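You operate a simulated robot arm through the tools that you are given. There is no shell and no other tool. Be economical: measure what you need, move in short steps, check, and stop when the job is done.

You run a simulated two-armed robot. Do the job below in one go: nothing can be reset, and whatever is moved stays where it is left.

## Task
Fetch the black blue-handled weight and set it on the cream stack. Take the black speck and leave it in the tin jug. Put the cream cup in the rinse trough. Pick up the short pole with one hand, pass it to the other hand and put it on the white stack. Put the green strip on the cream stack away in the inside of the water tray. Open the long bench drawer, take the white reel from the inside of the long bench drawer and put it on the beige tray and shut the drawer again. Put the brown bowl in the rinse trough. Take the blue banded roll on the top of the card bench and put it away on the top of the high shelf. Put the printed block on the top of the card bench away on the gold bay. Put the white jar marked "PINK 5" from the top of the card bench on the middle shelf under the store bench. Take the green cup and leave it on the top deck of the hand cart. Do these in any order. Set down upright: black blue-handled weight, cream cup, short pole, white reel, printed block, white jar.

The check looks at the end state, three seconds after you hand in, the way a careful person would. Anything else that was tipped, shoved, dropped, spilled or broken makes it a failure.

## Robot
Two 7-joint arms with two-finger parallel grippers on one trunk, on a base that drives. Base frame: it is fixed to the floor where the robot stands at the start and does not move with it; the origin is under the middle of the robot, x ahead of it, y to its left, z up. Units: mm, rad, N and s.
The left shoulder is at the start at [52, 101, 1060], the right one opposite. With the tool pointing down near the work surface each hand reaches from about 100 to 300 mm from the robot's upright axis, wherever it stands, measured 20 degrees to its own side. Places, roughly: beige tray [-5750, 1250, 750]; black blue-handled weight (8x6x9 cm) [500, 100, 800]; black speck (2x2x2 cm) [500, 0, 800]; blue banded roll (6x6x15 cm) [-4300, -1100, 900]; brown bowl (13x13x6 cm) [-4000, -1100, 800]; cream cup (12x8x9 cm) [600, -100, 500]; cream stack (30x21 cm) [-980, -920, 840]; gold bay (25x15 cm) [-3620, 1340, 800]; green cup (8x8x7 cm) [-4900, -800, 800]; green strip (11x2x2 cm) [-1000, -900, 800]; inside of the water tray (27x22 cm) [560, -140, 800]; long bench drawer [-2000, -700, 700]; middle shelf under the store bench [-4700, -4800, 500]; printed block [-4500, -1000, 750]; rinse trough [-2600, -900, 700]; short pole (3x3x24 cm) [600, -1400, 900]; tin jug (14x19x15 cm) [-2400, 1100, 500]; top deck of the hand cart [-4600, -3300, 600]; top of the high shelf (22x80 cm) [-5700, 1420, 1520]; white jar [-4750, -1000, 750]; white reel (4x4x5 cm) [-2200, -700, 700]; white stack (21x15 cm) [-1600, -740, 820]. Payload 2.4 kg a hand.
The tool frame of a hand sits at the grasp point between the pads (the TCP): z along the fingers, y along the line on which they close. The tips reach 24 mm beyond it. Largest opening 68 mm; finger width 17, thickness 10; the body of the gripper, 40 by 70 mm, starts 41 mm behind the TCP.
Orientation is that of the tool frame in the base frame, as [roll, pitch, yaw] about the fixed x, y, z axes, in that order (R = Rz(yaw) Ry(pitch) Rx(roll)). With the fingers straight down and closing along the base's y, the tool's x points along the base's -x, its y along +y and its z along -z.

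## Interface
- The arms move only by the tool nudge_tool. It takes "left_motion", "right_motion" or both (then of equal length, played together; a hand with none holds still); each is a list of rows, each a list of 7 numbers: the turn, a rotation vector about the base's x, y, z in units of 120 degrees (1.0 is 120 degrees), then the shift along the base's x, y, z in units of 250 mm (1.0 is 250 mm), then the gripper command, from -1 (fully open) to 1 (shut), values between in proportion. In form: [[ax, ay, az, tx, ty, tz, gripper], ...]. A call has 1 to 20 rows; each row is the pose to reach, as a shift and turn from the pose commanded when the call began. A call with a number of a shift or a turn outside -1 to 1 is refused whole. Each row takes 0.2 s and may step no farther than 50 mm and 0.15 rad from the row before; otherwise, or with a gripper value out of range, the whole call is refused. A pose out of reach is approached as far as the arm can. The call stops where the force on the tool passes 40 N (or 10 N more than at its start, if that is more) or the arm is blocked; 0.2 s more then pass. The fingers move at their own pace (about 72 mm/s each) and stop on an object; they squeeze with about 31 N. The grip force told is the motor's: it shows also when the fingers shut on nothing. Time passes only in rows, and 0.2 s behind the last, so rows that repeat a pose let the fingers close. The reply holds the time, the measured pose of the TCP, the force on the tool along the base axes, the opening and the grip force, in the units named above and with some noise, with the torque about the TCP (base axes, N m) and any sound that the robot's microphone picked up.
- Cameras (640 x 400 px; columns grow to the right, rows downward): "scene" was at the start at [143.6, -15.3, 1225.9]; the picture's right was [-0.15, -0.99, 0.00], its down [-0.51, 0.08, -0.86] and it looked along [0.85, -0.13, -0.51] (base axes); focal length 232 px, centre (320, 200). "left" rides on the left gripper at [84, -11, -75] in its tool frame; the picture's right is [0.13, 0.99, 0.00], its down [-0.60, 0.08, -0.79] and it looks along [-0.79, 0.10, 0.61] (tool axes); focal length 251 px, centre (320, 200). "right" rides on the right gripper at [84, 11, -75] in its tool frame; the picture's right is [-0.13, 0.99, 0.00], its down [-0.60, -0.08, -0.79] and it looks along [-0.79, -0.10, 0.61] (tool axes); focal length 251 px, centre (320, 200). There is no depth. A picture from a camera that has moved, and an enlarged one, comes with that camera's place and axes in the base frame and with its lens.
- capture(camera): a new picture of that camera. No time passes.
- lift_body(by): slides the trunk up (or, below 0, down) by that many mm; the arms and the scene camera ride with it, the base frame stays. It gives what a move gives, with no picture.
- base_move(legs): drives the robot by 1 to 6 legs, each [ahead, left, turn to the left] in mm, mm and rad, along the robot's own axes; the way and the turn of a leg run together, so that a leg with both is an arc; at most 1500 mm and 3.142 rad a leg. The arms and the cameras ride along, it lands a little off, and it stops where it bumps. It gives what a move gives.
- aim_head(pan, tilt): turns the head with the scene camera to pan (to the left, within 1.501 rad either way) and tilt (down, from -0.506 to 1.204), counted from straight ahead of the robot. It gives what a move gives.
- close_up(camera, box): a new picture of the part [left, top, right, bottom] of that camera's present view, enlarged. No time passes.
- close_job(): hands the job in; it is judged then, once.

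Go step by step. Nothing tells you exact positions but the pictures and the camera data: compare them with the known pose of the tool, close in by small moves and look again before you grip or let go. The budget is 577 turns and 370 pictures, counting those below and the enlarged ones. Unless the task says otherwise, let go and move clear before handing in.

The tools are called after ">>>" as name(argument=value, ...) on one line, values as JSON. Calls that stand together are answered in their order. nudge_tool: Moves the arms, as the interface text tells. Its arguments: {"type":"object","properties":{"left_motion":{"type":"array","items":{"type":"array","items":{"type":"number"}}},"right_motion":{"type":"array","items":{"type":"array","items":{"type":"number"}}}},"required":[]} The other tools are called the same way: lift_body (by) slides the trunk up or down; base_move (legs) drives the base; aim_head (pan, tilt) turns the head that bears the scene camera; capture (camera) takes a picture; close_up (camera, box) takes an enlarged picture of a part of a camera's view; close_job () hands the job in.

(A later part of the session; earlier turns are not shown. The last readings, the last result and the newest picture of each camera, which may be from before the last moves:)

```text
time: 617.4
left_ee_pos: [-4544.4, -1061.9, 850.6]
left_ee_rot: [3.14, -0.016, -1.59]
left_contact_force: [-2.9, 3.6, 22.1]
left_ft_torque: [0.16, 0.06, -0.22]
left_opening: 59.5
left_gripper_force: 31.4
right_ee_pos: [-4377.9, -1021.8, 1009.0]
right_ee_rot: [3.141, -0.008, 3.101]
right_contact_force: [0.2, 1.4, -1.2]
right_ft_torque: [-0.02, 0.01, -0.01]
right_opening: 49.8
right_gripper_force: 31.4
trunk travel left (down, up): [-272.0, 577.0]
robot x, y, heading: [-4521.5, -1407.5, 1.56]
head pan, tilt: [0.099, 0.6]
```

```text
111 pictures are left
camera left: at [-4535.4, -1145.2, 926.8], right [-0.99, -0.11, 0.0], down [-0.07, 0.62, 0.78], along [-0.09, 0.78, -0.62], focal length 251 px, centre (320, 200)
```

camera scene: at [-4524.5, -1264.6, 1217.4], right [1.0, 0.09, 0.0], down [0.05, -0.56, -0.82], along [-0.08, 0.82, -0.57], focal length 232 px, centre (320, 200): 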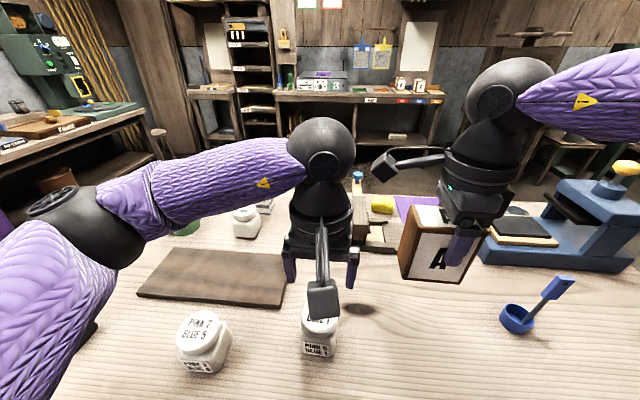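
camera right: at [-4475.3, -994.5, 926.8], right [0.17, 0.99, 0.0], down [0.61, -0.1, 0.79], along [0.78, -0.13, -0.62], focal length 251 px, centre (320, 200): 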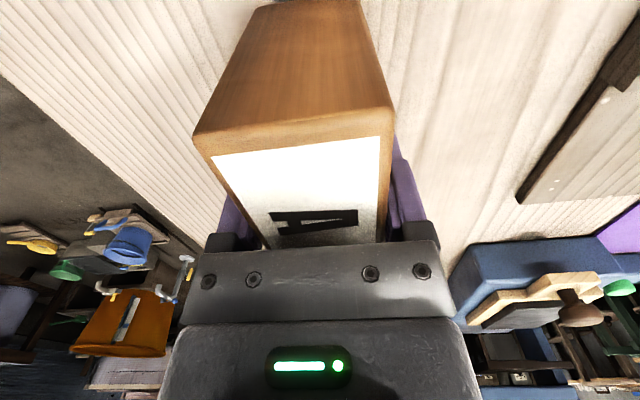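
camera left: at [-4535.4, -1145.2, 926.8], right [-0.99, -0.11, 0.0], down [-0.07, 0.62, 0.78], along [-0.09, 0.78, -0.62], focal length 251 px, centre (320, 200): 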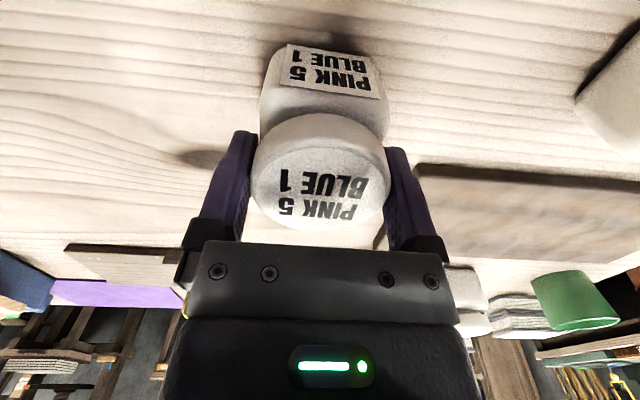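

>>> nudge_tool(left_motion=[[0, 0, 0, 0, 0, 0.04, 1], [0, 0, 0, 0, 0, 0.15, 1], [0, 0, 0, 0, 0, 0.32, 1], [0, 0, 0, 0, 0, 0.5, 1], [0, 0, 0, -0.1, 0, 0.6, 1]])

>>> capture(camera="left")

>>> capture(camera="scene")

```text
time: 618.6
left_ee_pos: [-4568.0, -1062.0, 999.6]
left_ee_rot: [3.139, -0.02, -1.591]
left_contact_force: [0.5, 0.2, -2.0]
left_ft_torque: [0.01, -0.01, 0.03]
left_opening: 59.7
left_gripper_force: 30.8
right_ee_pos: [-4376.5, -1020.3, 1008.8]
right_ee_rot: [-3.139, -0.008, 3.101]
right_contact_force: [-0.4, 1.2, -2.1]
right_ft_torque: [0.01, 0.0, 0.01]
right_opening: 49.8
right_gripper_force: 30.8
trunk travel left (down, up): [-272.0, 577.0]
robot x, y, heading: [-4521.5, -1408.1, 1.56]
head pan, tilt: [0.099, 0.6]
```

```text
110 pictures are left
camera left: at [-4560.2, -1144.9, 1076.2], right [-0.99, -0.11, 0.0], down [-0.06, 0.62, 0.78], along [-0.09, 0.78, -0.62], focal length 251 px, centre (320, 200)
```

left: 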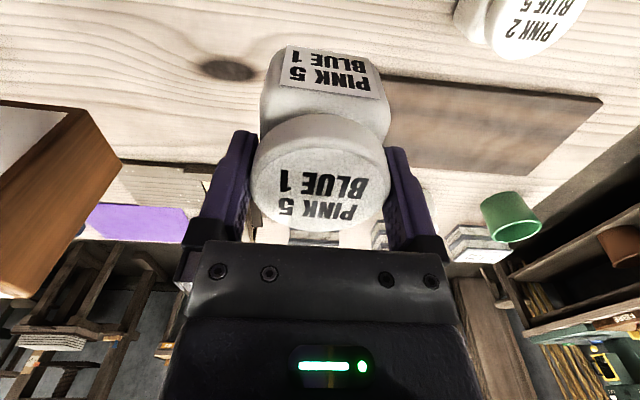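

```text
109 pictures are left
camera scene: at [-4524.5, -1264.6, 1217.4], right [1.0, 0.09, 0.0], down [0.05, -0.56, -0.82], along [-0.08, 0.82, -0.57], focal length 232 px, centre (320, 200)
```

scene: 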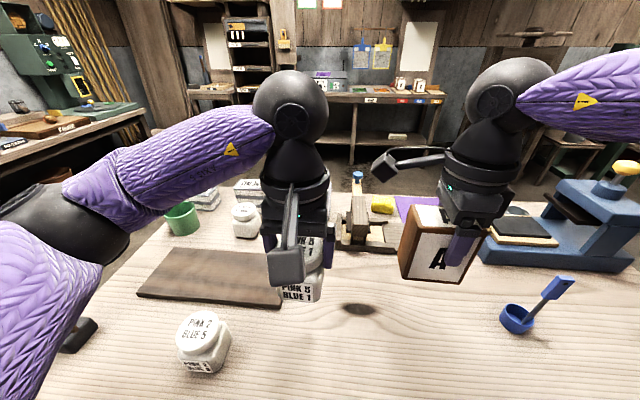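

Both are held. I drive to the +y side, in front of the gold bay.

>>> base_move(legs=[[-220, 0, 0], [0, -1190, 0], [1000, 0, 0], [720, 0, 0], [0, 420, 0.01]])

>>> aim_head(pan=-0.1, tilt=0.45)

>>> capture(camera="scene")

```text
time: 636.4
left_ee_pos: [-3733.2, 413.7, 1000.2]
left_ee_rot: [3.14, -0.019, -1.604]
left_contact_force: [-0.1, 0.7, -1.5]
left_ft_torque: [-0.02, 0.01, 0.0]
left_opening: 59.8
left_gripper_force: 31.2
right_ee_pos: [-3541.5, 452.3, 1007.0]
right_ee_rot: [-3.141, -0.005, 3.087]
right_contact_force: [0.2, 0.1, -0.9]
right_ft_torque: [-0.02, -0.01, -0.02]
right_opening: 49.7
right_gripper_force: 30.9
trunk travel left (down, up): [-272.0, 577.0]
robot x, y, heading: [-3684.7, 66.6, 1.553]
head pan, tilt: [0.099, 0.6]
```

```text
time: 637.1
left_ee_pos: [-3733.8, 414.0, 1000.9]
left_ee_rot: [3.139, -0.021, -1.603]
left_contact_force: [-0.4, 0.6, -1.9]
left_ft_torque: [-0.01, 0.0, 0.0]
left_opening: 59.4
left_gripper_force: 30.6
right_ee_pos: [-3541.4, 451.5, 1007.3]
right_ee_rot: [-3.141, -0.008, 3.089]
right_contact_force: [0.3, -0.7, -0.7]
right_ft_torque: [0.02, -0.03, 0.01]
right_opening: 49.6
right_gripper_force: 30.6
trunk travel left (down, up): [-272.0, 577.0]
robot x, y, heading: [-3685.0, 68.4, 1.552]
head pan, tilt: [-0.099, 0.45]
```

```text
108 pictures are left
camera scene: at [-3673.7, 213.7, 1230.9], right [0.99, -0.12, 0.0], down [-0.05, -0.43, -0.9], along [0.11, 0.89, -0.44], focal length 232 px, centre (320, 200)
```

scene: 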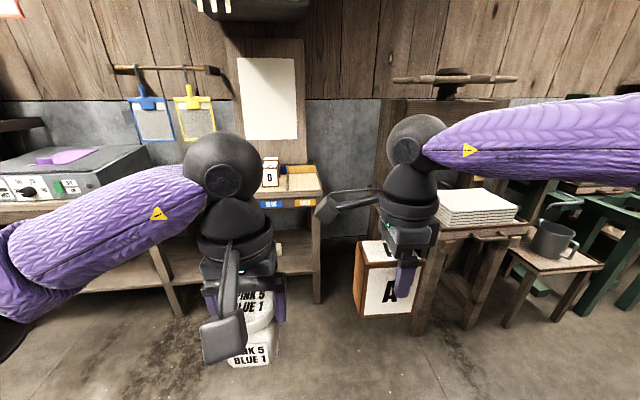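

>>> close_up(camera="scene", box=[230, 140, 350, 220])

```text
5.00 times, centred on (290, 180) of scene
camera zoom: at [-3673.7, 213.7, 1230.9], right [0.99, -0.12, 0.0], down [-0.05, -0.43, -0.9], along [0.11, 0.89, -0.44], focal length 1160 px, centre (470, 300)
```

zoom: 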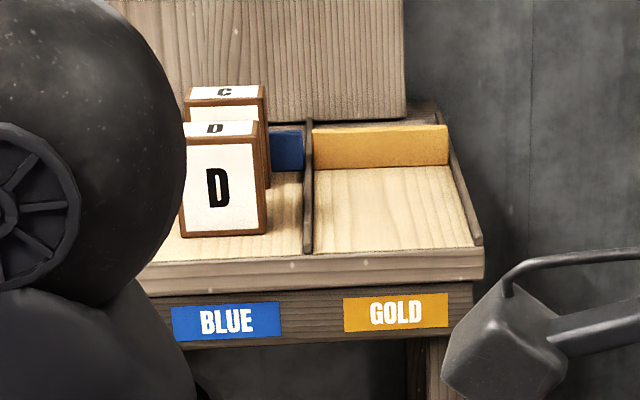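

The gold bay is empty: x −3698…−3545, y ≈1195…1445. I move in with the block.

>>> nudge_tool(left_motion=[[0, 0, 0, -0.1, -0.05, 0.1, 1], [0, 0, 0, -0.2, -0.1, 0.2, 1], [0, 0, 0, -0.3, -0.15, 0.3, 1]])

>>> base_move(legs=[[560, 69, 0.018]])

>>> capture(camera="scene")

```text
time: 637.9
left_ee_pos: [-3810.3, 375.8, 1074.8]
left_ee_rot: [3.14, -0.02, -1.603]
left_contact_force: [-0.4, -1.0, -2.0]
left_ft_torque: [-0.04, -0.02, 0.03]
left_opening: 59.4
left_gripper_force: 30.9
right_ee_pos: [-3540.9, 452.2, 1007.2]
right_ee_rot: [-3.138, -0.007, 3.089]
right_contact_force: [0.7, -0.6, -1.4]
right_ft_torque: [0.03, 0.01, -0.01]
right_opening: 49.6
right_gripper_force: 31.2
trunk travel left (down, up): [-272.0, 577.0]
robot x, y, heading: [-3685.3, 70.4, 1.548]
head pan, tilt: [-0.099, 0.45]
```

```text
time: 641.1
left_ee_pos: [-3877.9, 936.7, 1074.5]
left_ee_rot: [3.14, -0.018, -1.587]
left_contact_force: [-0.4, -0.7, -2.0]
left_ft_torque: [-0.04, 0.04, 0.01]
left_opening: 59.8
left_gripper_force: 30.9
right_ee_pos: [-3609.9, 1019.0, 1007.3]
right_ee_rot: [-3.139, -0.007, 3.108]
right_contact_force: [0.3, 0.5, -1.5]
right_ft_torque: [-0.03, -0.07, 0.01]
right_opening: 49.8
right_gripper_force: 30.5
trunk travel left (down, up): [-272.0, 577.0]
robot x, y, heading: [-3748.5, 631.5, 1.572]
head pan, tilt: [-0.099, 0.45]
```

```text
106 pictures are left
camera scene: at [-3738.4, 777.9, 1230.9], right [0.99, -0.1, 0.0], down [-0.04, -0.43, -0.9], along [0.09, 0.9, -0.44], focal length 232 px, centre (320, 200)
```

scene: 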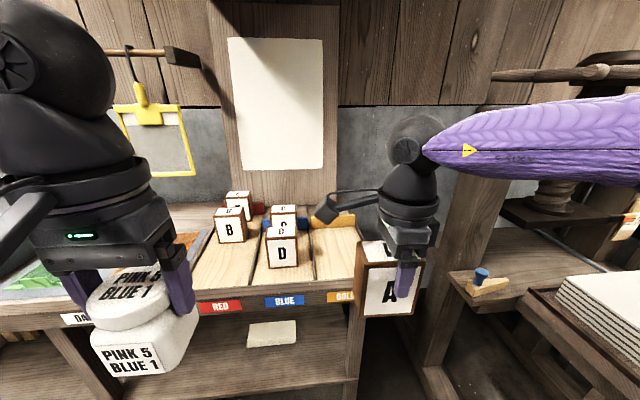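

The right forearm may come near the wooden press on the right; I look that way before going in.

>>> aim_head(pan=-0.8, tilt=0.4)

>>> capture(camera="scene")

```text
time: 642.2
left_ee_pos: [-3878.1, 936.9, 1073.9]
left_ee_rot: [3.141, -0.019, -1.587]
left_contact_force: [0.6, 0.1, -1.9]
left_ft_torque: [0.0, 0.03, -0.02]
left_opening: 59.9
left_gripper_force: 31.1
right_ee_pos: [-3610.8, 1018.3, 1007.6]
right_ee_rot: [-3.14, -0.005, 3.106]
right_contact_force: [-1.1, 0.5, -0.1]
right_ft_torque: [-0.02, -0.02, 0.0]
right_opening: 49.7
right_gripper_force: 31.3
trunk travel left (down, up): [-272.0, 577.0]
robot x, y, heading: [-3746.1, 629.1, 1.568]
head pan, tilt: [-0.799, 0.4]
```

```text
105 pictures are left
camera scene: at [-3681.2, 750.8, 1235.6], right [0.7, -0.72, 0.0], down [-0.28, -0.27, -0.92], along [0.66, 0.64, -0.39], focal length 232 px, centre (320, 200)
```

scene: 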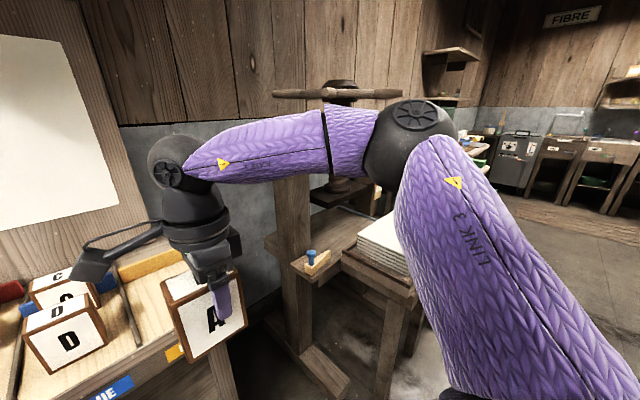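

The elbow stays well clear of the press. I drive in the remaining distance and lower the block.

>>> base_move(legs=[[245, 12, 0]])

>>> aim_head(pan=-0.2, tilt=0.6)

>>> nudge_tool(right_motion=[[0, 0, 0, 0, 0, -0.15, 1], [0, 0, 0, 0, 0, -0.3, 1], [0, 0, 0, 0, 0, -0.42, 1]])

>>> capture(camera="scene")

>>> capture(camera="right")

```text
time: 644.0
left_ee_pos: [-3890.7, 1177.2, 1073.8]
left_ee_rot: [3.139, -0.019, -1.584]
left_contact_force: [0.0, 0.8, -1.9]
left_ft_torque: [0.01, -0.03, 0.03]
left_opening: 59.6
left_gripper_force: 30.9
right_ee_pos: [-3622.7, 1259.0, 1007.4]
right_ee_rot: [-3.14, -0.007, 3.112]
right_contact_force: [0.3, -0.7, -1.7]
right_ft_torque: [0.03, -0.05, -0.01]
right_opening: 50.1
right_gripper_force: 31.1
trunk travel left (down, up): [-272.0, 577.0]
robot x, y, heading: [-3758.5, 874.2, 1.569]
head pan, tilt: [-0.799, 0.4]
```

```text
time: 645.0
left_ee_pos: [-3891.2, 1176.7, 1074.7]
left_ee_rot: [3.141, -0.017, -1.584]
left_contact_force: [-1.0, 0.5, -2.5]
left_ft_torque: [-0.02, -0.04, -0.04]
left_opening: 59.6
left_gripper_force: 31.3
right_ee_pos: [-3623.0, 1260.2, 1007.6]
right_ee_rot: [-3.14, -0.007, 3.109]
right_contact_force: [-0.9, -1.0, -2.1]
right_ft_torque: [0.02, -0.04, 0.02]
right_opening: 49.8
right_gripper_force: 31.0
trunk travel left (down, up): [-272.0, 577.0]
robot x, y, heading: [-3758.8, 875.2, 1.574]
head pan, tilt: [-0.201, 0.6]
```

```text
time: 645.8
left_ee_pos: [-3890.6, 1177.9, 1074.0]
left_ee_rot: [3.139, -0.019, -1.583]
left_contact_force: [0.0, -0.2, -2.3]
left_ft_torque: [0.01, 0.03, -0.03]
left_opening: 59.3
left_gripper_force: 30.9
right_ee_pos: [-3623.6, 1258.7, 901.8]
right_ee_rot: [3.141, -0.006, 3.111]
right_contact_force: [0.4, 0.3, -1.1]
right_ft_torque: [0.02, -0.06, 0.01]
right_opening: 49.9
right_gripper_force: 30.8
trunk travel left (down, up): [-272.0, 577.0]
robot x, y, heading: [-3761.4, 877.4, 1.571]
head pan, tilt: [-0.201, 0.6]
```

```text
104 pictures are left
camera scene: at [-3742.2, 1014.3, 1217.4], right [0.98, -0.2, 0.0], down [-0.11, -0.55, -0.82], along [0.16, 0.81, -0.57], focal length 232 px, centre (320, 200)
```

scene: 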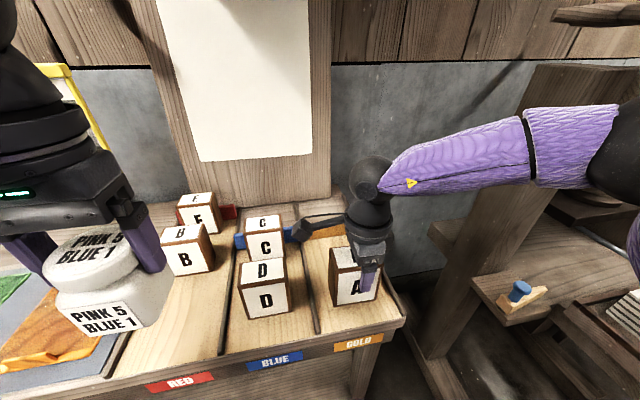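

```text
103 pictures are left
camera right: at [-3705.6, 1272.3, 976.5], right [0.16, 0.99, 0.0], down [0.61, -0.1, 0.79], along [0.78, -0.13, -0.62], focal length 251 px, centre (320, 200)
```

right: 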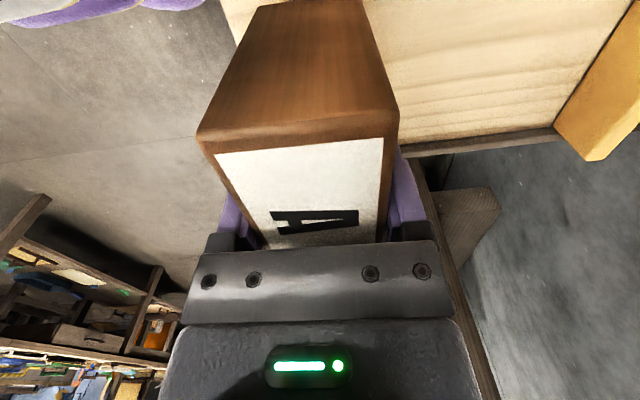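

It is inside the gold bay's limits. I lower until contact.

>>> nudge_tool(right_motion=[[0, 0, 0, 0, 0.03, -0.05, 1], [0, 0, 0, 0, 0.03, -0.09, 1]])

>>> nudge_tool(right_motion=[[0, 0, 0, 0, 0, -0.014, 1], [0, 0, 0, 0, 0, -0.028, 1]])

>>> nudge_tool(right_motion=[[0, 0, 0, 0, 0, -0.01, 1], [0, 0, 0, 0, 0, -0.02, 1]])

```text
time: 646.4
left_ee_pos: [-3891.9, 1176.5, 1073.8]
left_ee_rot: [3.139, -0.019, -1.583]
left_contact_force: [-1.1, -0.3, -2.2]
left_ft_torque: [0.02, -0.01, 0.02]
left_opening: 59.5
left_gripper_force: 31.0
right_ee_pos: [-3623.8, 1267.8, 879.8]
right_ee_rot: [-3.14, -0.008, 3.111]
right_contact_force: [-0.2, -0.8, -1.0]
right_ft_torque: [0.0, 0.0, -0.02]
right_opening: 49.6
right_gripper_force: 30.5
trunk travel left (down, up): [-272.0, 577.0]
robot x, y, heading: [-3759.9, 875.3, 1.571]
head pan, tilt: [-0.201, 0.6]
```

```text
time: 647.0
left_ee_pos: [-3891.0, 1176.3, 1074.9]
left_ee_rot: [3.14, -0.02, -1.585]
left_contact_force: [0.2, 0.4, -2.1]
left_ft_torque: [0.01, 0.0, -0.02]
left_opening: 59.6
left_gripper_force: 30.6
right_ee_pos: [-3622.7, 1266.2, 873.6]
right_ee_rot: [-3.14, -0.008, 3.109]
right_contact_force: [1.2, -0.8, 6.9]
right_ft_torque: [-0.15, 0.26, 0.04]
right_opening: 49.8
right_gripper_force: 31.4
trunk travel left (down, up): [-272.0, 577.0]
robot x, y, heading: [-3756.8, 874.1, 1.569]
head pan, tilt: [-0.201, 0.6]
```

```text
time: 647.6
left_ee_pos: [-3890.2, 1175.9, 1074.6]
left_ee_rot: [3.14, -0.018, -1.583]
left_contact_force: [0.7, 0.0, -1.1]
left_ft_torque: [0.03, -0.01, -0.01]
left_opening: 59.6
left_gripper_force: 30.7
right_ee_pos: [-3623.9, 1267.2, 869.6]
right_ee_rot: [3.14, -0.009, 3.109]
right_contact_force: [1.9, 1.8, 25.7]
right_ft_torque: [-0.19, 0.14, -0.1]
right_opening: 49.0
right_gripper_force: 31.4
trunk travel left (down, up): [-272.0, 577.0]
robot x, y, heading: [-3757.5, 874.7, 1.571]
head pan, tilt: [-0.201, 0.6]
```

It is down. I ease off, open and rise.

>>> nudge_tool(right_motion=[[0, 0, 0, 0, 0, 0.01, 1], [0, 0, 0, 0, 0, 0.01, -0.7], [0, 0, 0, 0, 0, 0.01, -1], [0, 0, 0, 0, 0, 0.01, -1], [0, 0, 0, 0, 0, 0.12, -1], [0, 0, 0, 0, 0, 0.28, -1], [0, 0, 0, 0, 0, 0.46, -1]])

>>> capture(camera="scene")

```text
time: 649.2
left_ee_pos: [-3890.8, 1176.2, 1073.6]
left_ee_rot: [3.14, -0.02, -1.581]
left_contact_force: [0.3, 0.3, -2.0]
left_ft_torque: [-0.03, 0.03, 0.0]
left_opening: 59.6
left_gripper_force: 31.2
right_ee_pos: [-3624.1, 1265.0, 983.1]
right_ee_rot: [3.14, -0.008, 3.11]
right_contact_force: [0.4, -0.1, -0.2]
right_ft_torque: [0.0, 0.05, -0.02]
right_opening: 68.1
right_gripper_force: 0.0
trunk travel left (down, up): [-272.0, 577.0]
robot x, y, heading: [-3761.1, 873.1, 1.572]
head pan, tilt: [-0.201, 0.6]
```

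```text
102 pictures are left
camera scene: at [-3742.3, 1014.0, 1217.4], right [0.98, -0.2, 0.0], down [-0.11, -0.55, -0.82], along [0.16, 0.81, -0.57], focal length 232 px, centre (320, 200)
```

scene: 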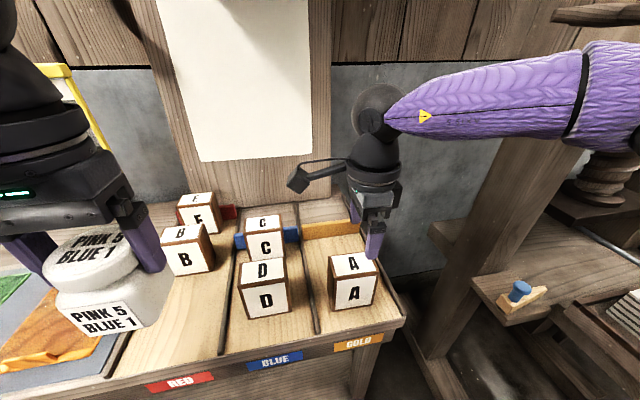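

The block stands in the gold bay. Now the green cup near the −x end of the card bench: I drive round to face it from that end.

>>> base_move(legs=[[-780, 0, 0], [0, 1000, 0], [0, 570, 0], [0, 0, -1.571], [0, -600, 0]])

>>> aim_head(pan=-0.3, tilt=0.6)

>>> capture(camera="scene")

```text
time: 667.9
left_ee_pos: [-5029.8, -396.6, 1074.8]
left_ee_rot: [3.139, -0.019, 3.127]
left_contact_force: [0.4, -0.1, -3.0]
left_ft_torque: [0.03, -0.03, 0.02]
left_opening: 59.6
left_gripper_force: 30.3
right_ee_pos: [-4942.0, -664.2, 980.3]
right_ee_rot: [-3.139, -0.007, 1.535]
right_contact_force: [0.3, -0.1, -0.7]
right_ft_torque: [0.02, 0.01, 0.01]
right_opening: 68.0
right_gripper_force: 0.0
trunk travel left (down, up): [-272.0, 577.0]
robot x, y, heading: [-5329.8, -527.8, -0.009]
head pan, tilt: [-0.201, 0.6]
```

```text
time: 668.6
left_ee_pos: [-5028.6, -396.2, 1075.4]
left_ee_rot: [3.141, -0.018, 3.126]
left_contact_force: [-0.5, -0.3, -0.9]
left_ft_torque: [-0.01, -0.02, -0.05]
left_opening: 59.4
left_gripper_force: 31.1
right_ee_pos: [-4942.6, -663.7, 981.9]
right_ee_rot: [-3.14, -0.007, 1.535]
right_contact_force: [-0.1, -1.8, -0.5]
right_ft_torque: [-0.02, 0.0, 0.01]
right_opening: 68.1
right_gripper_force: 0.2
trunk travel left (down, up): [-272.0, 577.0]
robot x, y, heading: [-5334.3, -524.9, -0.001]
head pan, tilt: [-0.3, 0.6]
```

```text
101 pictures are left
camera scene: at [-5193.8, -554.0, 1217.4], right [-0.3, -0.95, 0.0], down [-0.54, 0.17, -0.82], along [0.79, -0.25, -0.57], focal length 232 px, centre (320, 200)
```

scene: 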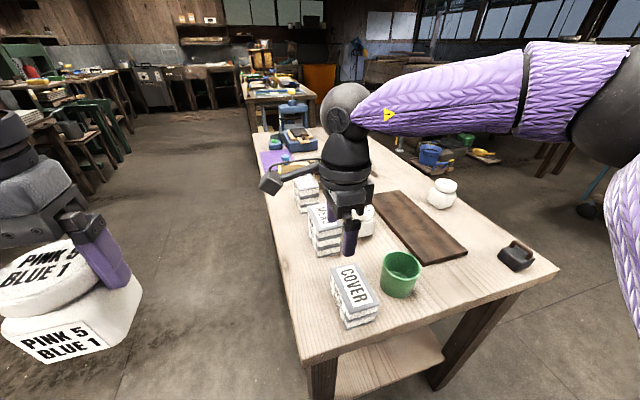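

The green cup stands at about (−4950, −801), rim near z 860. I strafe 137 mm right and bring the right hand over its near wall.

>>> base_move(legs=[[0, -137, 0]])

>>> nudge_tool(right_motion=[[0, 0, 0, -0.09, 0, -0.03, -1], [0, 0, 0, -0.18, 0, -0.1, -1], [0, 0, 0, -0.18, 0, -0.2, -1]])

>>> capture(camera="right")

>>> close_up(camera="scene", box=[300, 160, 480, 320])

```text
time: 669.9
left_ee_pos: [-5030.8, -534.8, 1075.3]
left_ee_rot: [3.14, -0.02, 3.124]
left_contact_force: [-0.1, 0.2, -1.5]
left_ft_torque: [-0.02, -0.02, 0.01]
left_opening: 59.8
left_gripper_force: 31.0
right_ee_pos: [-4943.2, -802.8, 981.3]
right_ee_rot: [-3.141, -0.007, 1.533]
right_contact_force: [0.1, 0.6, -0.9]
right_ft_torque: [-0.01, 0.06, 0.02]
right_opening: 67.9
right_gripper_force: 0.1
trunk travel left (down, up): [-272.0, 577.0]
robot x, y, heading: [-5331.3, -660.2, -0.007]
head pan, tilt: [-0.3, 0.6]
```

```text
time: 670.7
left_ee_pos: [-5031.4, -534.7, 1074.6]
left_ee_rot: [3.139, -0.02, 3.124]
left_contact_force: [0.5, 0.2, -1.7]
left_ft_torque: [0.03, 0.03, -0.02]
left_opening: 59.4
left_gripper_force: 30.8
right_ee_pos: [-4986.7, -802.7, 932.0]
right_ee_rot: [-3.138, -0.005, 1.533]
right_contact_force: [0.1, -0.2, 0.0]
right_ft_torque: [0.01, 0.02, 0.0]
right_opening: 68.0
right_gripper_force: 0.2
trunk travel left (down, up): [-272.0, 577.0]
robot x, y, heading: [-5334.1, -666.2, -0.005]
head pan, tilt: [-0.3, 0.6]
```

```text
100 pictures are left
camera right: at [-4971.9, -719.5, 1006.2], right [0.99, -0.17, 0.0], down [-0.1, -0.61, 0.79], along [-0.13, -0.78, -0.61], focal length 251 px, centre (320, 200)
```

right: 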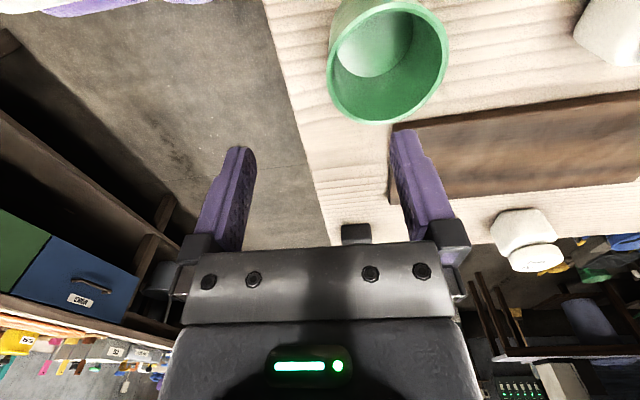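

```text
2.50 times, centred on (390, 240) of scene
camera zoom: at [-5194.4, -691.8, 1217.4], right [-0.3, -0.95, 0.0], down [-0.54, 0.17, -0.82], along [0.79, -0.25, -0.57], focal length 580 px, centre (145, 100)
```

zoom: 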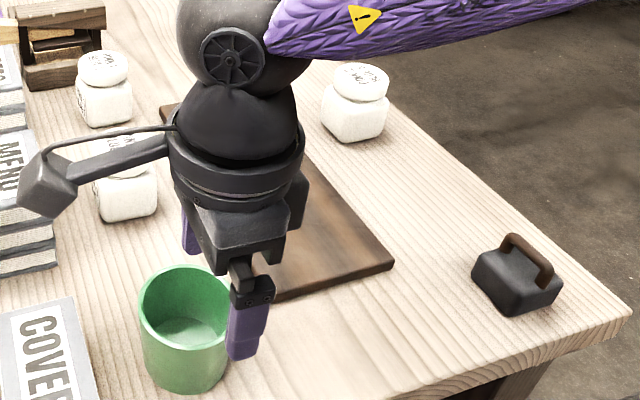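

>>> nudge_tool(right_motion=[[0, 0, 0, 0.012, 0.052, 0, -1], [0, 0, 0, 0.012, 0.052, -0.12, -1], [0, 0, 0, 0.012, 0.052, -0.26, -1]])

>>> capture(camera="right")

>>> close_up(camera="scene", box=[300, 160, 480, 320])

```text
time: 671.5
left_ee_pos: [-5029.9, -535.4, 1074.7]
left_ee_rot: [3.14, -0.019, 3.124]
left_contact_force: [-0.4, 0.9, -2.4]
left_ft_torque: [-0.01, 0.02, -0.01]
left_opening: 60.0
left_gripper_force: 30.8
right_ee_pos: [-4984.0, -790.6, 869.4]
right_ee_rot: [-3.141, -0.007, 1.532]
right_contact_force: [-0.1, 0.0, 0.4]
right_ft_torque: [0.03, 0.01, 0.02]
right_opening: 67.9
right_gripper_force: 0.0
trunk travel left (down, up): [-272.0, 577.0]
robot x, y, heading: [-5334.9, -664.5, -0.005]
head pan, tilt: [-0.3, 0.6]
```

```text
98 pictures are left
camera right: at [-4968.9, -707.8, 943.7], right [0.99, -0.17, 0.0], down [-0.1, -0.61, 0.79], along [-0.13, -0.78, -0.61], focal length 251 px, centre (320, 200)
```

right: 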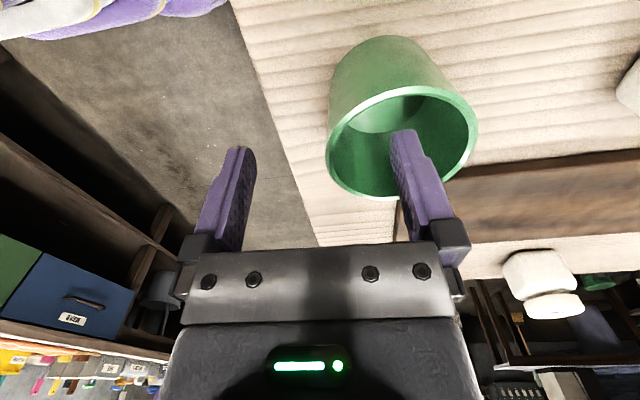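

```text
2.50 times, centred on (390, 240) of scene
camera zoom: at [-5194.3, -691.9, 1217.4], right [-0.3, -0.95, 0.0], down [-0.54, 0.17, -0.82], along [0.79, -0.25, -0.57], focal length 580 px, centre (145, 100)
```

zoom: 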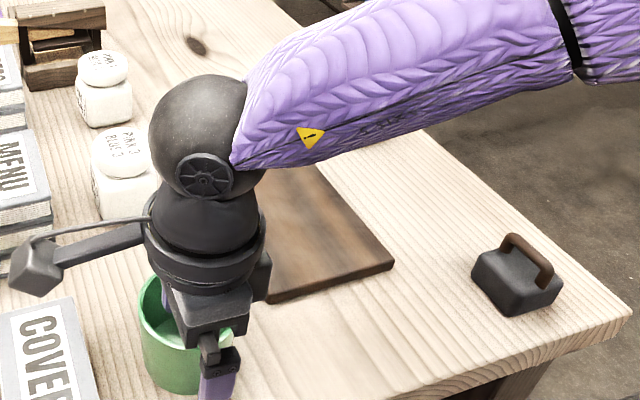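

>>> nudge_tool(right_motion=[[0, 0, 0, 0, 0.032, 0, -1], [0, 0, 0, 0, 0.032, -0.076, -1], [0, 0, 0, 0, 0.032, -0.076, 1], [0, 0, 0, 0, 0.032, -0.076, 1], [0, 0, 0, 0, 0.032, -0.076, 1], [0, 0, 0, 0, 0.032, -0.076, 1]])

>>> nudge_tool(right_motion=[[0, 0, 0, 0, 0, 0.05, 1], [0, 0, 0, 0, 0, 0.2, 1], [0, 0, 0, 0, 0, 0.38, 1], [0, 0, 0, 0, 0, 0.5, 1]])

>>> capture(camera="right")

>>> capture(camera="scene")

```text
time: 672.9
left_ee_pos: [-5030.2, -534.8, 1074.4]
left_ee_rot: [3.141, -0.019, 3.123]
left_contact_force: [0.0, 0.6, -2.5]
left_ft_torque: [0.01, 0.02, 0.01]
left_opening: 59.6
left_gripper_force: 31.4
right_ee_pos: [-4985.9, -781.1, 848.1]
right_ee_rot: [3.142, -0.006, 1.535]
right_contact_force: [1.1, -0.2, 6.6]
right_ft_torque: [0.16, -0.6, 0.03]
right_opening: 7.5
right_gripper_force: 29.4
trunk travel left (down, up): [-272.0, 577.0]
robot x, y, heading: [-5337.4, -663.1, -0.007]
head pan, tilt: [-0.3, 0.6]
```

```text
time: 673.9
left_ee_pos: [-5029.2, -536.0, 1073.9]
left_ee_rot: [3.14, -0.019, 3.123]
left_contact_force: [0.0, 0.6, -1.6]
left_ft_torque: [0.02, 0.02, -0.02]
left_opening: 59.6
left_gripper_force: 31.2
right_ee_pos: [-4983.9, -780.3, 973.8]
right_ee_rot: [-3.139, -0.007, 1.534]
right_contact_force: [0.3, -0.8, -1.8]
right_ft_torque: [0.02, 0.05, 0.03]
right_opening: 6.8
right_gripper_force: 28.6
trunk travel left (down, up): [-272.0, 577.0]
robot x, y, heading: [-5334.8, -669.8, -0.005]
head pan, tilt: [-0.3, 0.6]
```

```text
96 pictures are left
camera right: at [-4969.5, -697.4, 1047.5], right [0.99, -0.17, 0.0], down [-0.1, -0.61, 0.79], along [-0.13, -0.78, -0.61], focal length 251 px, centre (320, 200)
```

right: 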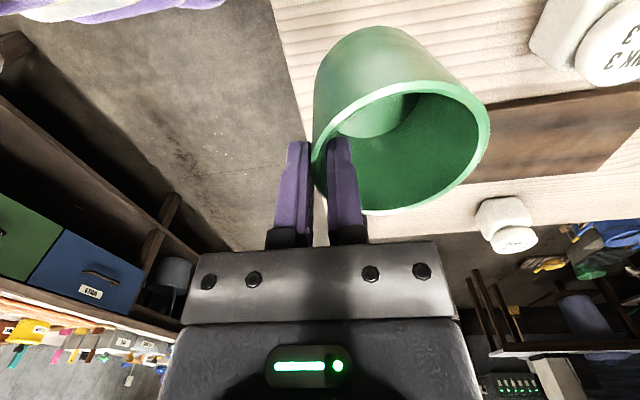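

```text
95 pictures are left
camera scene: at [-5194.4, -691.8, 1217.4], right [-0.3, -0.95, 0.0], down [-0.54, 0.17, -0.82], along [0.79, -0.25, -0.57], focal length 232 px, centre (320, 200)
```

scene: 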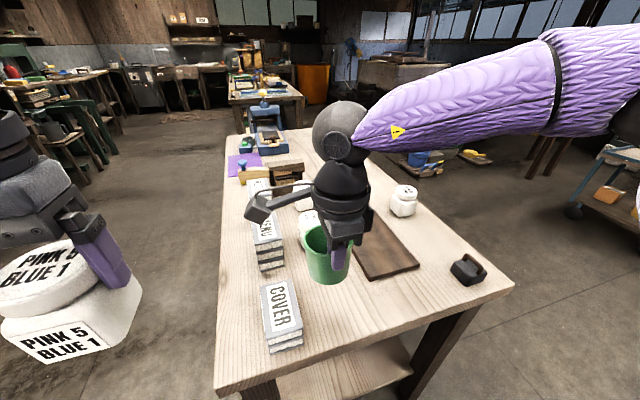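

The cup is held. I drive south toward the hand cart and look.

>>> base_move(legs=[[-30, 0, 0], [0, -1400, 0]])

>>> aim_head(pan=-0.9, tilt=0.5)

>>> capture(camera="scene")

```text
time: 681.3
left_ee_pos: [-5084.7, -1946.2, 1074.1]
left_ee_rot: [3.139, -0.018, 3.093]
left_contact_force: [-0.4, 0.5, -1.6]
left_ft_torque: [-0.02, -0.01, 0.02]
left_opening: 59.3
left_gripper_force: 31.4
right_ee_pos: [-5048.1, -2193.1, 973.2]
right_ee_rot: [-3.14, -0.008, 1.501]
right_contact_force: [-0.1, -0.3, -0.7]
right_ft_torque: [-0.01, 0.06, -0.01]
right_opening: 6.8
right_gripper_force: 29.1
trunk travel left (down, up): [-272.0, 577.0]
robot x, y, heading: [-5391.9, -2066.3, -0.035]
head pan, tilt: [-0.3, 0.6]
```

```text
time: 682.3
left_ee_pos: [-5085.9, -1946.5, 1074.7]
left_ee_rot: [3.14, -0.02, 3.09]
left_contact_force: [-0.2, 0.1, -1.3]
left_ft_torque: [-0.02, -0.01, 0.03]
left_opening: 59.4
left_gripper_force: 30.8
right_ee_pos: [-5049.4, -2192.3, 972.6]
right_ee_rot: [-3.14, -0.008, 1.5]
right_contact_force: [0.1, -0.1, -1.5]
right_ft_torque: [0.01, 0.03, -0.03]
right_opening: 7.0
right_gripper_force: 29.0
trunk travel left (down, up): [-272.0, 577.0]
robot x, y, heading: [-5393.4, -2066.8, -0.041]
head pan, tilt: [-0.901, 0.499]
```

```text
94 pictures are left
camera scene: at [-5284.5, -2142.1, 1226.5], right [-0.81, -0.59, 0.0], down [-0.28, 0.39, -0.88], along [0.52, -0.71, -0.48], focal length 232 px, centre (320, 200)
```

scene: 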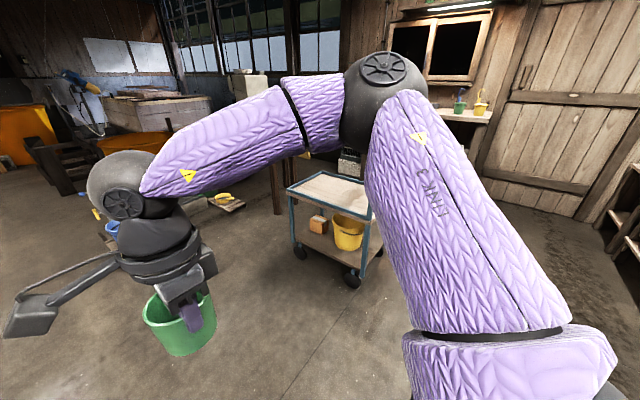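

The cart's top deck is free, near (−4615, −3190). I turn to face −y and line up with it.

>>> base_move(legs=[[0, 0, -1.53], [350, 900, 0]])

>>> aim_head(pan=-0.1, tilt=0.5)

>>> capture(camera="scene")

```text
time: 691.1
left_ee_pos: [-4385.3, -2735.5, 1075.3]
left_ee_rot: [3.139, -0.018, 1.53]
left_contact_force: [0.5, -0.9, -2.3]
left_ft_torque: [0.01, 0.01, 0.02]
left_opening: 59.5
left_gripper_force: 30.8
right_ee_pos: [-4633.1, -2777.2, 972.8]
right_ee_rot: [-3.14, -0.007, -0.061]
right_contact_force: [0.6, 0.1, -1.3]
right_ft_torque: [0.02, -0.03, 0.01]
right_opening: 6.8
right_gripper_force: 29.3
trunk travel left (down, up): [-272.0, 577.0]
robot x, y, heading: [-4508.6, -2432.1, -1.602]
head pan, tilt: [-0.901, 0.499]
```

```text
time: 692.2
left_ee_pos: [-4385.9, -2737.2, 1075.2]
left_ee_rot: [3.14, -0.017, 1.531]
left_contact_force: [0.9, 0.3, -1.4]
left_ft_torque: [0.01, 0.0, -0.03]
left_opening: 59.4
left_gripper_force: 31.4
right_ee_pos: [-4632.8, -2776.6, 970.6]
right_ee_rot: [-3.14, -0.007, -0.06]
right_contact_force: [0.5, 0.2, -2.2]
right_ft_torque: [0.04, -0.03, 0.04]
right_opening: 6.6
right_gripper_force: 29.4
trunk travel left (down, up): [-272.0, 577.0]
robot x, y, heading: [-4504.4, -2428.0, -1.597]
head pan, tilt: [-0.099, 0.499]
```

```text
93 pictures are left
camera scene: at [-4520.1, -2576.5, 1226.5], right [-0.99, 0.13, 0.0], down [0.06, 0.48, -0.88], along [-0.11, -0.87, -0.48], focal length 232 px, centre (320, 200)
```

scene: 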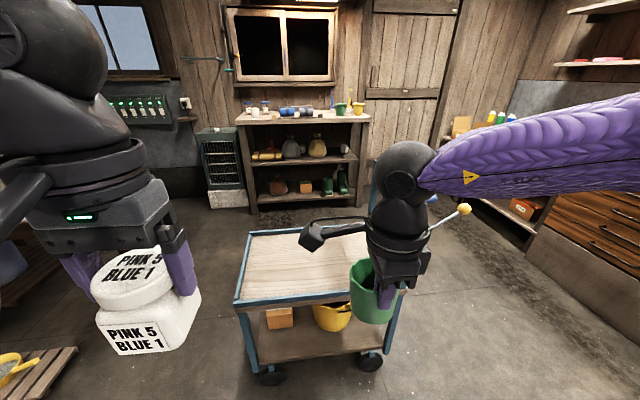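

The cart's deck is at z≈550, x −4833…−4300, y −3120…−3510. I move the left hand further out, lower the trunk and approach.

>>> nudge_tool(left_motion=[[0, 0, 0, 0.12, -0.08, 0, 1], [0, 0, 0, 0.24, -0.16, 0, 1], [0, 0, 0, 0.34, -0.22, 0, 1]])

>>> lift_body(by=-200)

>>> base_move(legs=[[300, 0, 0.026]])

>>> capture(camera="scene")

```text
time: 693.0
left_ee_pos: [-4300.5, -2794.3, 1073.3]
left_ee_rot: [3.14, -0.021, 1.53]
left_contact_force: [0.6, 0.9, -1.1]
left_ft_torque: [0.01, 0.02, -0.01]
left_opening: 59.4
left_gripper_force: 31.4
right_ee_pos: [-4632.1, -2776.5, 971.8]
right_ee_rot: [-3.139, -0.007, -0.061]
right_contact_force: [0.5, 0.3, -1.6]
right_ft_torque: [0.05, -0.02, -0.02]
right_opening: 6.4
right_gripper_force: 29.2
trunk travel left (down, up): [-272.0, 577.0]
robot x, y, heading: [-4504.9, -2425.1, -1.595]
head pan, tilt: [-0.099, 0.499]
```

```text
time: 695.2
left_ee_pos: [-4299.9, -2792.3, 874.6]
left_ee_rot: [3.139, -0.018, 1.531]
left_contact_force: [0.6, -0.9, -1.8]
left_ft_torque: [0.01, -0.02, 0.02]
left_opening: 59.5
left_gripper_force: 31.0
right_ee_pos: [-4632.2, -2776.7, 773.4]
right_ee_rot: [3.141, -0.007, -0.06]
right_contact_force: [0.2, 0.5, -2.0]
right_ft_torque: [0.05, 0.04, 0.0]
right_opening: 6.8
right_gripper_force: 29.1
trunk travel left (down, up): [-72.0, 777.0]
robot x, y, heading: [-4508.3, -2430.0, -1.599]
head pan, tilt: [-0.099, 0.499]
```

```text
time: 697.2
left_ee_pos: [-4294.4, -3092.0, 874.4]
left_ee_rot: [3.139, -0.019, 1.557]
left_contact_force: [1.0, -0.3, -1.8]
left_ft_torque: [0.01, 0.02, 0.0]
left_opening: 59.2
left_gripper_force: 31.1
right_ee_pos: [-4627.0, -3084.3, 772.3]
right_ee_rot: [-3.141, -0.007, -0.034]
right_contact_force: [-0.3, -0.4, -2.2]
right_ft_torque: [0.01, 0.03, -0.01]
right_opening: 7.0
right_gripper_force: 28.7
trunk travel left (down, up): [-72.0, 777.0]
robot x, y, heading: [-4513.4, -2736.8, -1.573]
head pan, tilt: [-0.099, 0.499]
```

```text
92 pictures are left
camera scene: at [-4520.5, -2939.3, 1021.3], right [-0.99, 0.1, 0.0], down [0.05, 0.48, -0.88], along [-0.09, -0.87, -0.48], focal length 232 px, centre (320, 200)
```

scene: 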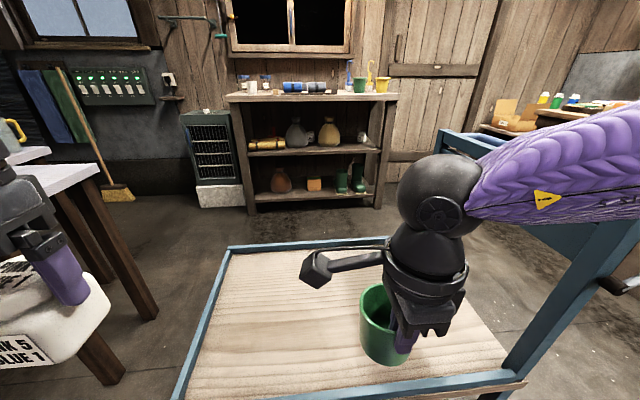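

The cart's handle frame is on the right, at x≈−4904, so I go only 60 mm further and lower the cup near the deck's front.

>>> base_move(legs=[[65, 0, 0]])

>>> nudge_tool(right_motion=[[0, 0, 0, 0, 0, -0.15, 1], [0, 0, 0, 0, 0, -0.3, 1], [0, 0, 0, 0, 0, -0.45, 1]])

>>> capture(camera="scene")

>>> capture(camera="right")

```text
time: 698.2
left_ee_pos: [-4294.2, -3157.8, 873.7]
left_ee_rot: [3.14, -0.018, 1.557]
left_contact_force: [-0.4, -0.2, -1.2]
left_ft_torque: [0.01, 0.0, 0.0]
left_opening: 59.8
left_gripper_force: 30.8
right_ee_pos: [-4626.8, -3151.5, 772.5]
right_ee_rot: [-3.139, -0.007, -0.033]
right_contact_force: [0.0, 0.8, -1.9]
right_ft_torque: [0.05, -0.04, 0.0]
right_opening: 6.7
right_gripper_force: 28.7
trunk travel left (down, up): [-72.0, 777.0]
robot x, y, heading: [-4512.7, -2797.9, -1.574]
head pan, tilt: [-0.099, 0.499]
```

```text
time: 699.0
left_ee_pos: [-4294.5, -3156.6, 874.3]
left_ee_rot: [3.14, -0.018, 1.558]
left_contact_force: [0.8, 0.4, -2.5]
left_ft_torque: [-0.02, 0.0, -0.04]
left_opening: 59.2
left_gripper_force: 31.0
right_ee_pos: [-4626.1, -3151.8, 661.1]
right_ee_rot: [-3.141, -0.007, -0.034]
right_contact_force: [0.1, -0.6, -0.4]
right_ft_torque: [0.09, 0.01, -0.01]
right_opening: 6.5
right_gripper_force: 28.9
trunk travel left (down, up): [-72.0, 777.0]
robot x, y, heading: [-4509.4, -2801.6, -1.573]
head pan, tilt: [-0.099, 0.499]
```

```text
91 pictures are left
camera scene: at [-4520.2, -3005.9, 1021.3], right [-1.0, 0.1, 0.0], down [0.05, 0.48, -0.88], along [-0.09, -0.87, -0.48], focal length 232 px, centre (320, 200)
```

scene: 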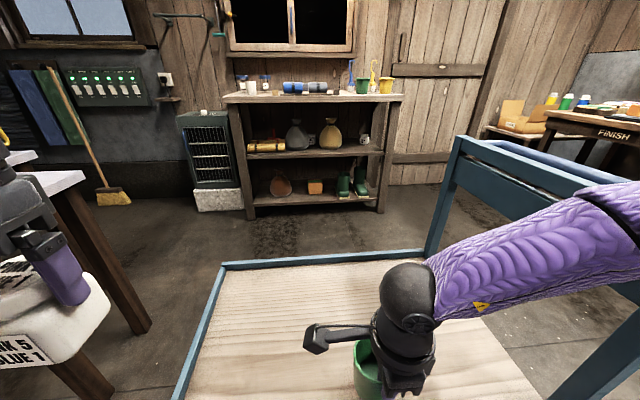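

```text
90 pictures are left
camera right: at [-4542.0, -3165.0, 735.8], right [-0.16, -0.99, 0.0], down [-0.61, 0.1, 0.79], along [-0.78, 0.13, -0.61], focal length 251 px, centre (320, 200)
```

right: 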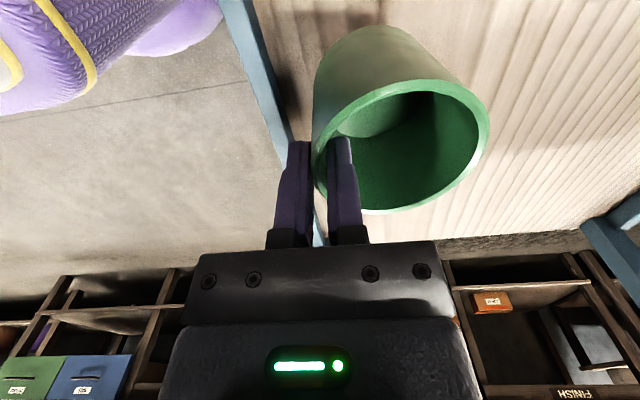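

>>> nudge_tool(right_motion=[[0, 0, 0, 0, -0.04, -0.08, 1], [0, 0, 0, 0, -0.05, -0.16, 1]])

>>> nudge_tool(right_motion=[[0, 0, 0, 0, 0, -0.02, 1], [0, 0, 0, 0, 0, -0.04, 1]])

>>> capture(camera="right")

```text
time: 699.6
left_ee_pos: [-4295.3, -3157.2, 875.6]
left_ee_rot: [3.14, -0.016, 1.558]
left_contact_force: [0.0, 0.3, -1.8]
left_ft_torque: [0.01, 0.03, 0.01]
left_opening: 59.7
left_gripper_force: 31.4
right_ee_pos: [-4625.4, -3163.6, 622.1]
right_ee_rot: [3.141, -0.008, -0.031]
right_contact_force: [-1.2, 4.8, 14.0]
right_ft_torque: [-0.56, -0.11, -0.04]
right_opening: 7.0
right_gripper_force: 29.7
trunk travel left (down, up): [-72.0, 777.0]
robot x, y, heading: [-4512.4, -2801.1, -1.574]
head pan, tilt: [-0.099, 0.499]
```

```text
time: 700.2
left_ee_pos: [-4294.9, -3157.6, 874.7]
left_ee_rot: [3.14, -0.017, 1.559]
left_contact_force: [-0.3, 0.6, -1.4]
left_ft_torque: [-0.03, 0.04, 0.01]
left_opening: 59.2
left_gripper_force: 30.6
right_ee_pos: [-4625.8, -3162.8, 612.0]
right_ee_rot: [3.14, -0.007, -0.032]
right_contact_force: [0.1, -0.7, 23.3]
right_ft_torque: [-0.88, 0.04, -0.21]
right_opening: 7.8
right_gripper_force: 30.3
trunk travel left (down, up): [-72.0, 777.0]
robot x, y, heading: [-4508.8, -2803.3, -1.567]
head pan, tilt: [-0.099, 0.499]
```

```text
89 pictures are left
camera right: at [-4541.4, -3177.0, 686.1], right [-0.16, -0.99, 0.0], down [-0.61, 0.1, 0.79], along [-0.78, 0.13, -0.62], focal length 251 px, centre (320, 200)
```

right: 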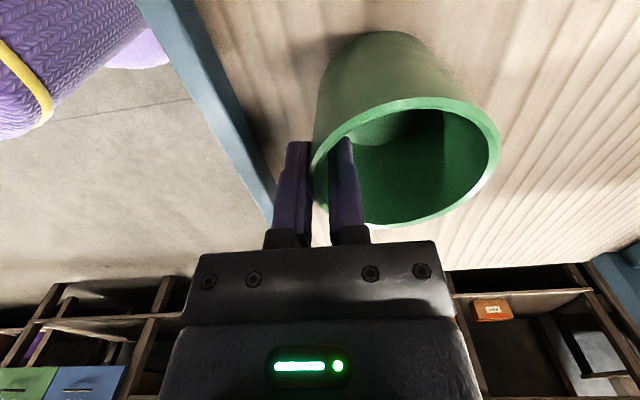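

The cup stands on the deck. I open slightly and lift straight up.

>>> nudge_tool(right_motion=[[0, 0, 0, 0, 0, 0.008, 1], [0, 0, 0, 0, 0, 0.01, 0.4], [0, 0, 0, 0, 0, 0.01, 0.3], [0, 0, 0, 0, 0, 0.01, 0.3], [0, 0, 0, 0, 0, 0.1, 0.3], [0, 0, 0, 0, 0, 0.25, 0.3], [0, 0, 0, 0, 0, 0.45, 0.3], [0, 0, 0, 0, 0, 0.62, 0.3]])

>>> capture(camera="right")

>>> capture(camera="scene")

```text
time: 702.0
left_ee_pos: [-4294.2, -3157.2, 874.4]
left_ee_rot: [3.14, -0.018, 1.559]
left_contact_force: [0.3, 0.0, -0.8]
left_ft_torque: [0.02, -0.05, 0.0]
left_opening: 59.4
left_gripper_force: 30.9
right_ee_pos: [-4626.9, -3164.5, 765.4]
right_ee_rot: [-3.14, -0.007, -0.031]
right_contact_force: [0.3, -0.1, -0.3]
right_ft_torque: [-0.04, -0.04, -0.03]
right_opening: 23.9
right_gripper_force: 0.3
trunk travel left (down, up): [-72.0, 777.0]
robot x, y, heading: [-4513.6, -2799.7, -1.568]
head pan, tilt: [-0.099, 0.499]
```

```text
88 pictures are left
camera right: at [-4542.7, -3178.4, 840.1], right [-0.16, -0.99, 0.0], down [-0.61, 0.1, 0.79], along [-0.78, 0.13, -0.61], focal length 251 px, centre (320, 200)
```

right: 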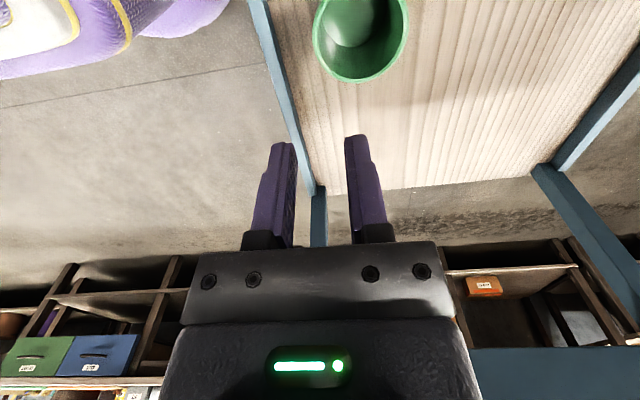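

```text
87 pictures are left
camera scene: at [-4520.2, -3005.9, 1021.3], right [-1.0, 0.1, 0.0], down [0.05, 0.48, -0.88], along [-0.09, -0.87, -0.48], focal length 232 px, centre (320, 200)
```

scene: 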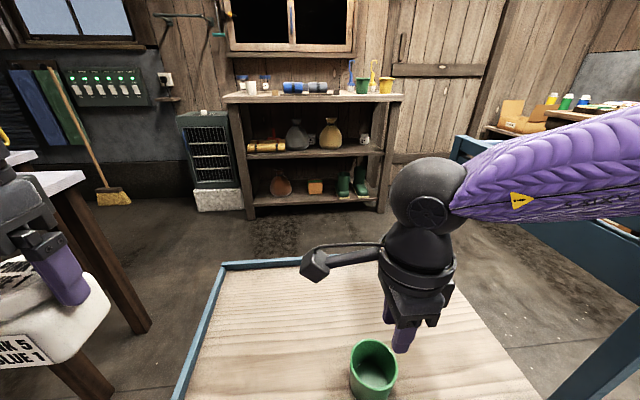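

The cup stands on the cart. Now the jar: I back off and go round the cart's far side to the store bench.

>>> base_move(legs=[[-400, 0, 0], [0, -830, 0], [900, 0, 0]])

>>> aim_head(pan=0.2, tilt=0.4)

>>> capture(camera="scene")

```text
time: 711.6
left_ee_pos: [-5052.1, -3244.9, 878.0]
left_ee_rot: [-3.14, -0.01, 1.855]
left_contact_force: [-1.1, -0.1, -2.1]
left_ft_torque: [-0.01, -0.03, 0.02]
left_opening: 59.6
left_gripper_force: 30.8
right_ee_pos: [-5366.6, -3348.8, 765.2]
right_ee_rot: [-3.141, -0.008, 0.268]
right_contact_force: [-0.8, 0.4, 0.8]
right_ft_torque: [0.01, -0.04, 0.01]
right_opening: 23.7
right_gripper_force: 0.1
trunk travel left (down, up): [-72.0, 777.0]
robot x, y, heading: [-5363.3, -2968.7, -1.275]
head pan, tilt: [-0.099, 0.499]
stopped in leg 3: the robot was blocked; the commanded pose is now the measured one
```

```text
time: 712.5
left_ee_pos: [-5050.6, -3244.7, 877.1]
left_ee_rot: [-3.141, -0.011, 1.852]
left_contact_force: [0.3, -0.2, -2.3]
left_ft_torque: [0.03, 0.01, -0.02]
left_opening: 59.7
left_gripper_force: 31.0
right_ee_pos: [-5366.7, -3348.6, 765.9]
right_ee_rot: [3.14, -0.007, 0.265]
right_contact_force: [1.2, 0.1, 0.8]
right_ft_torque: [0.0, 0.04, 0.01]
right_opening: 23.9
right_gripper_force: 0.1
trunk travel left (down, up): [-72.0, 777.0]
robot x, y, heading: [-5359.4, -2971.7, -1.275]
head pan, tilt: [0.201, 0.4]
```

```text
86 pictures are left
camera scene: at [-5289.1, -3151.9, 1032.5], right [-0.88, -0.48, 0.0], down [-0.18, 0.34, -0.92], along [0.44, -0.81, -0.38], focal length 232 px, centre (320, 200)
```

scene: 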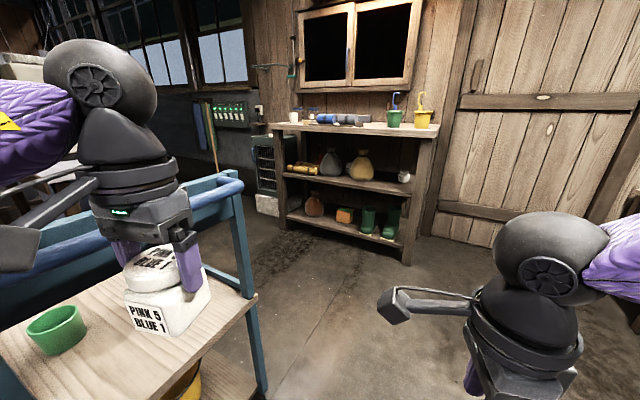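

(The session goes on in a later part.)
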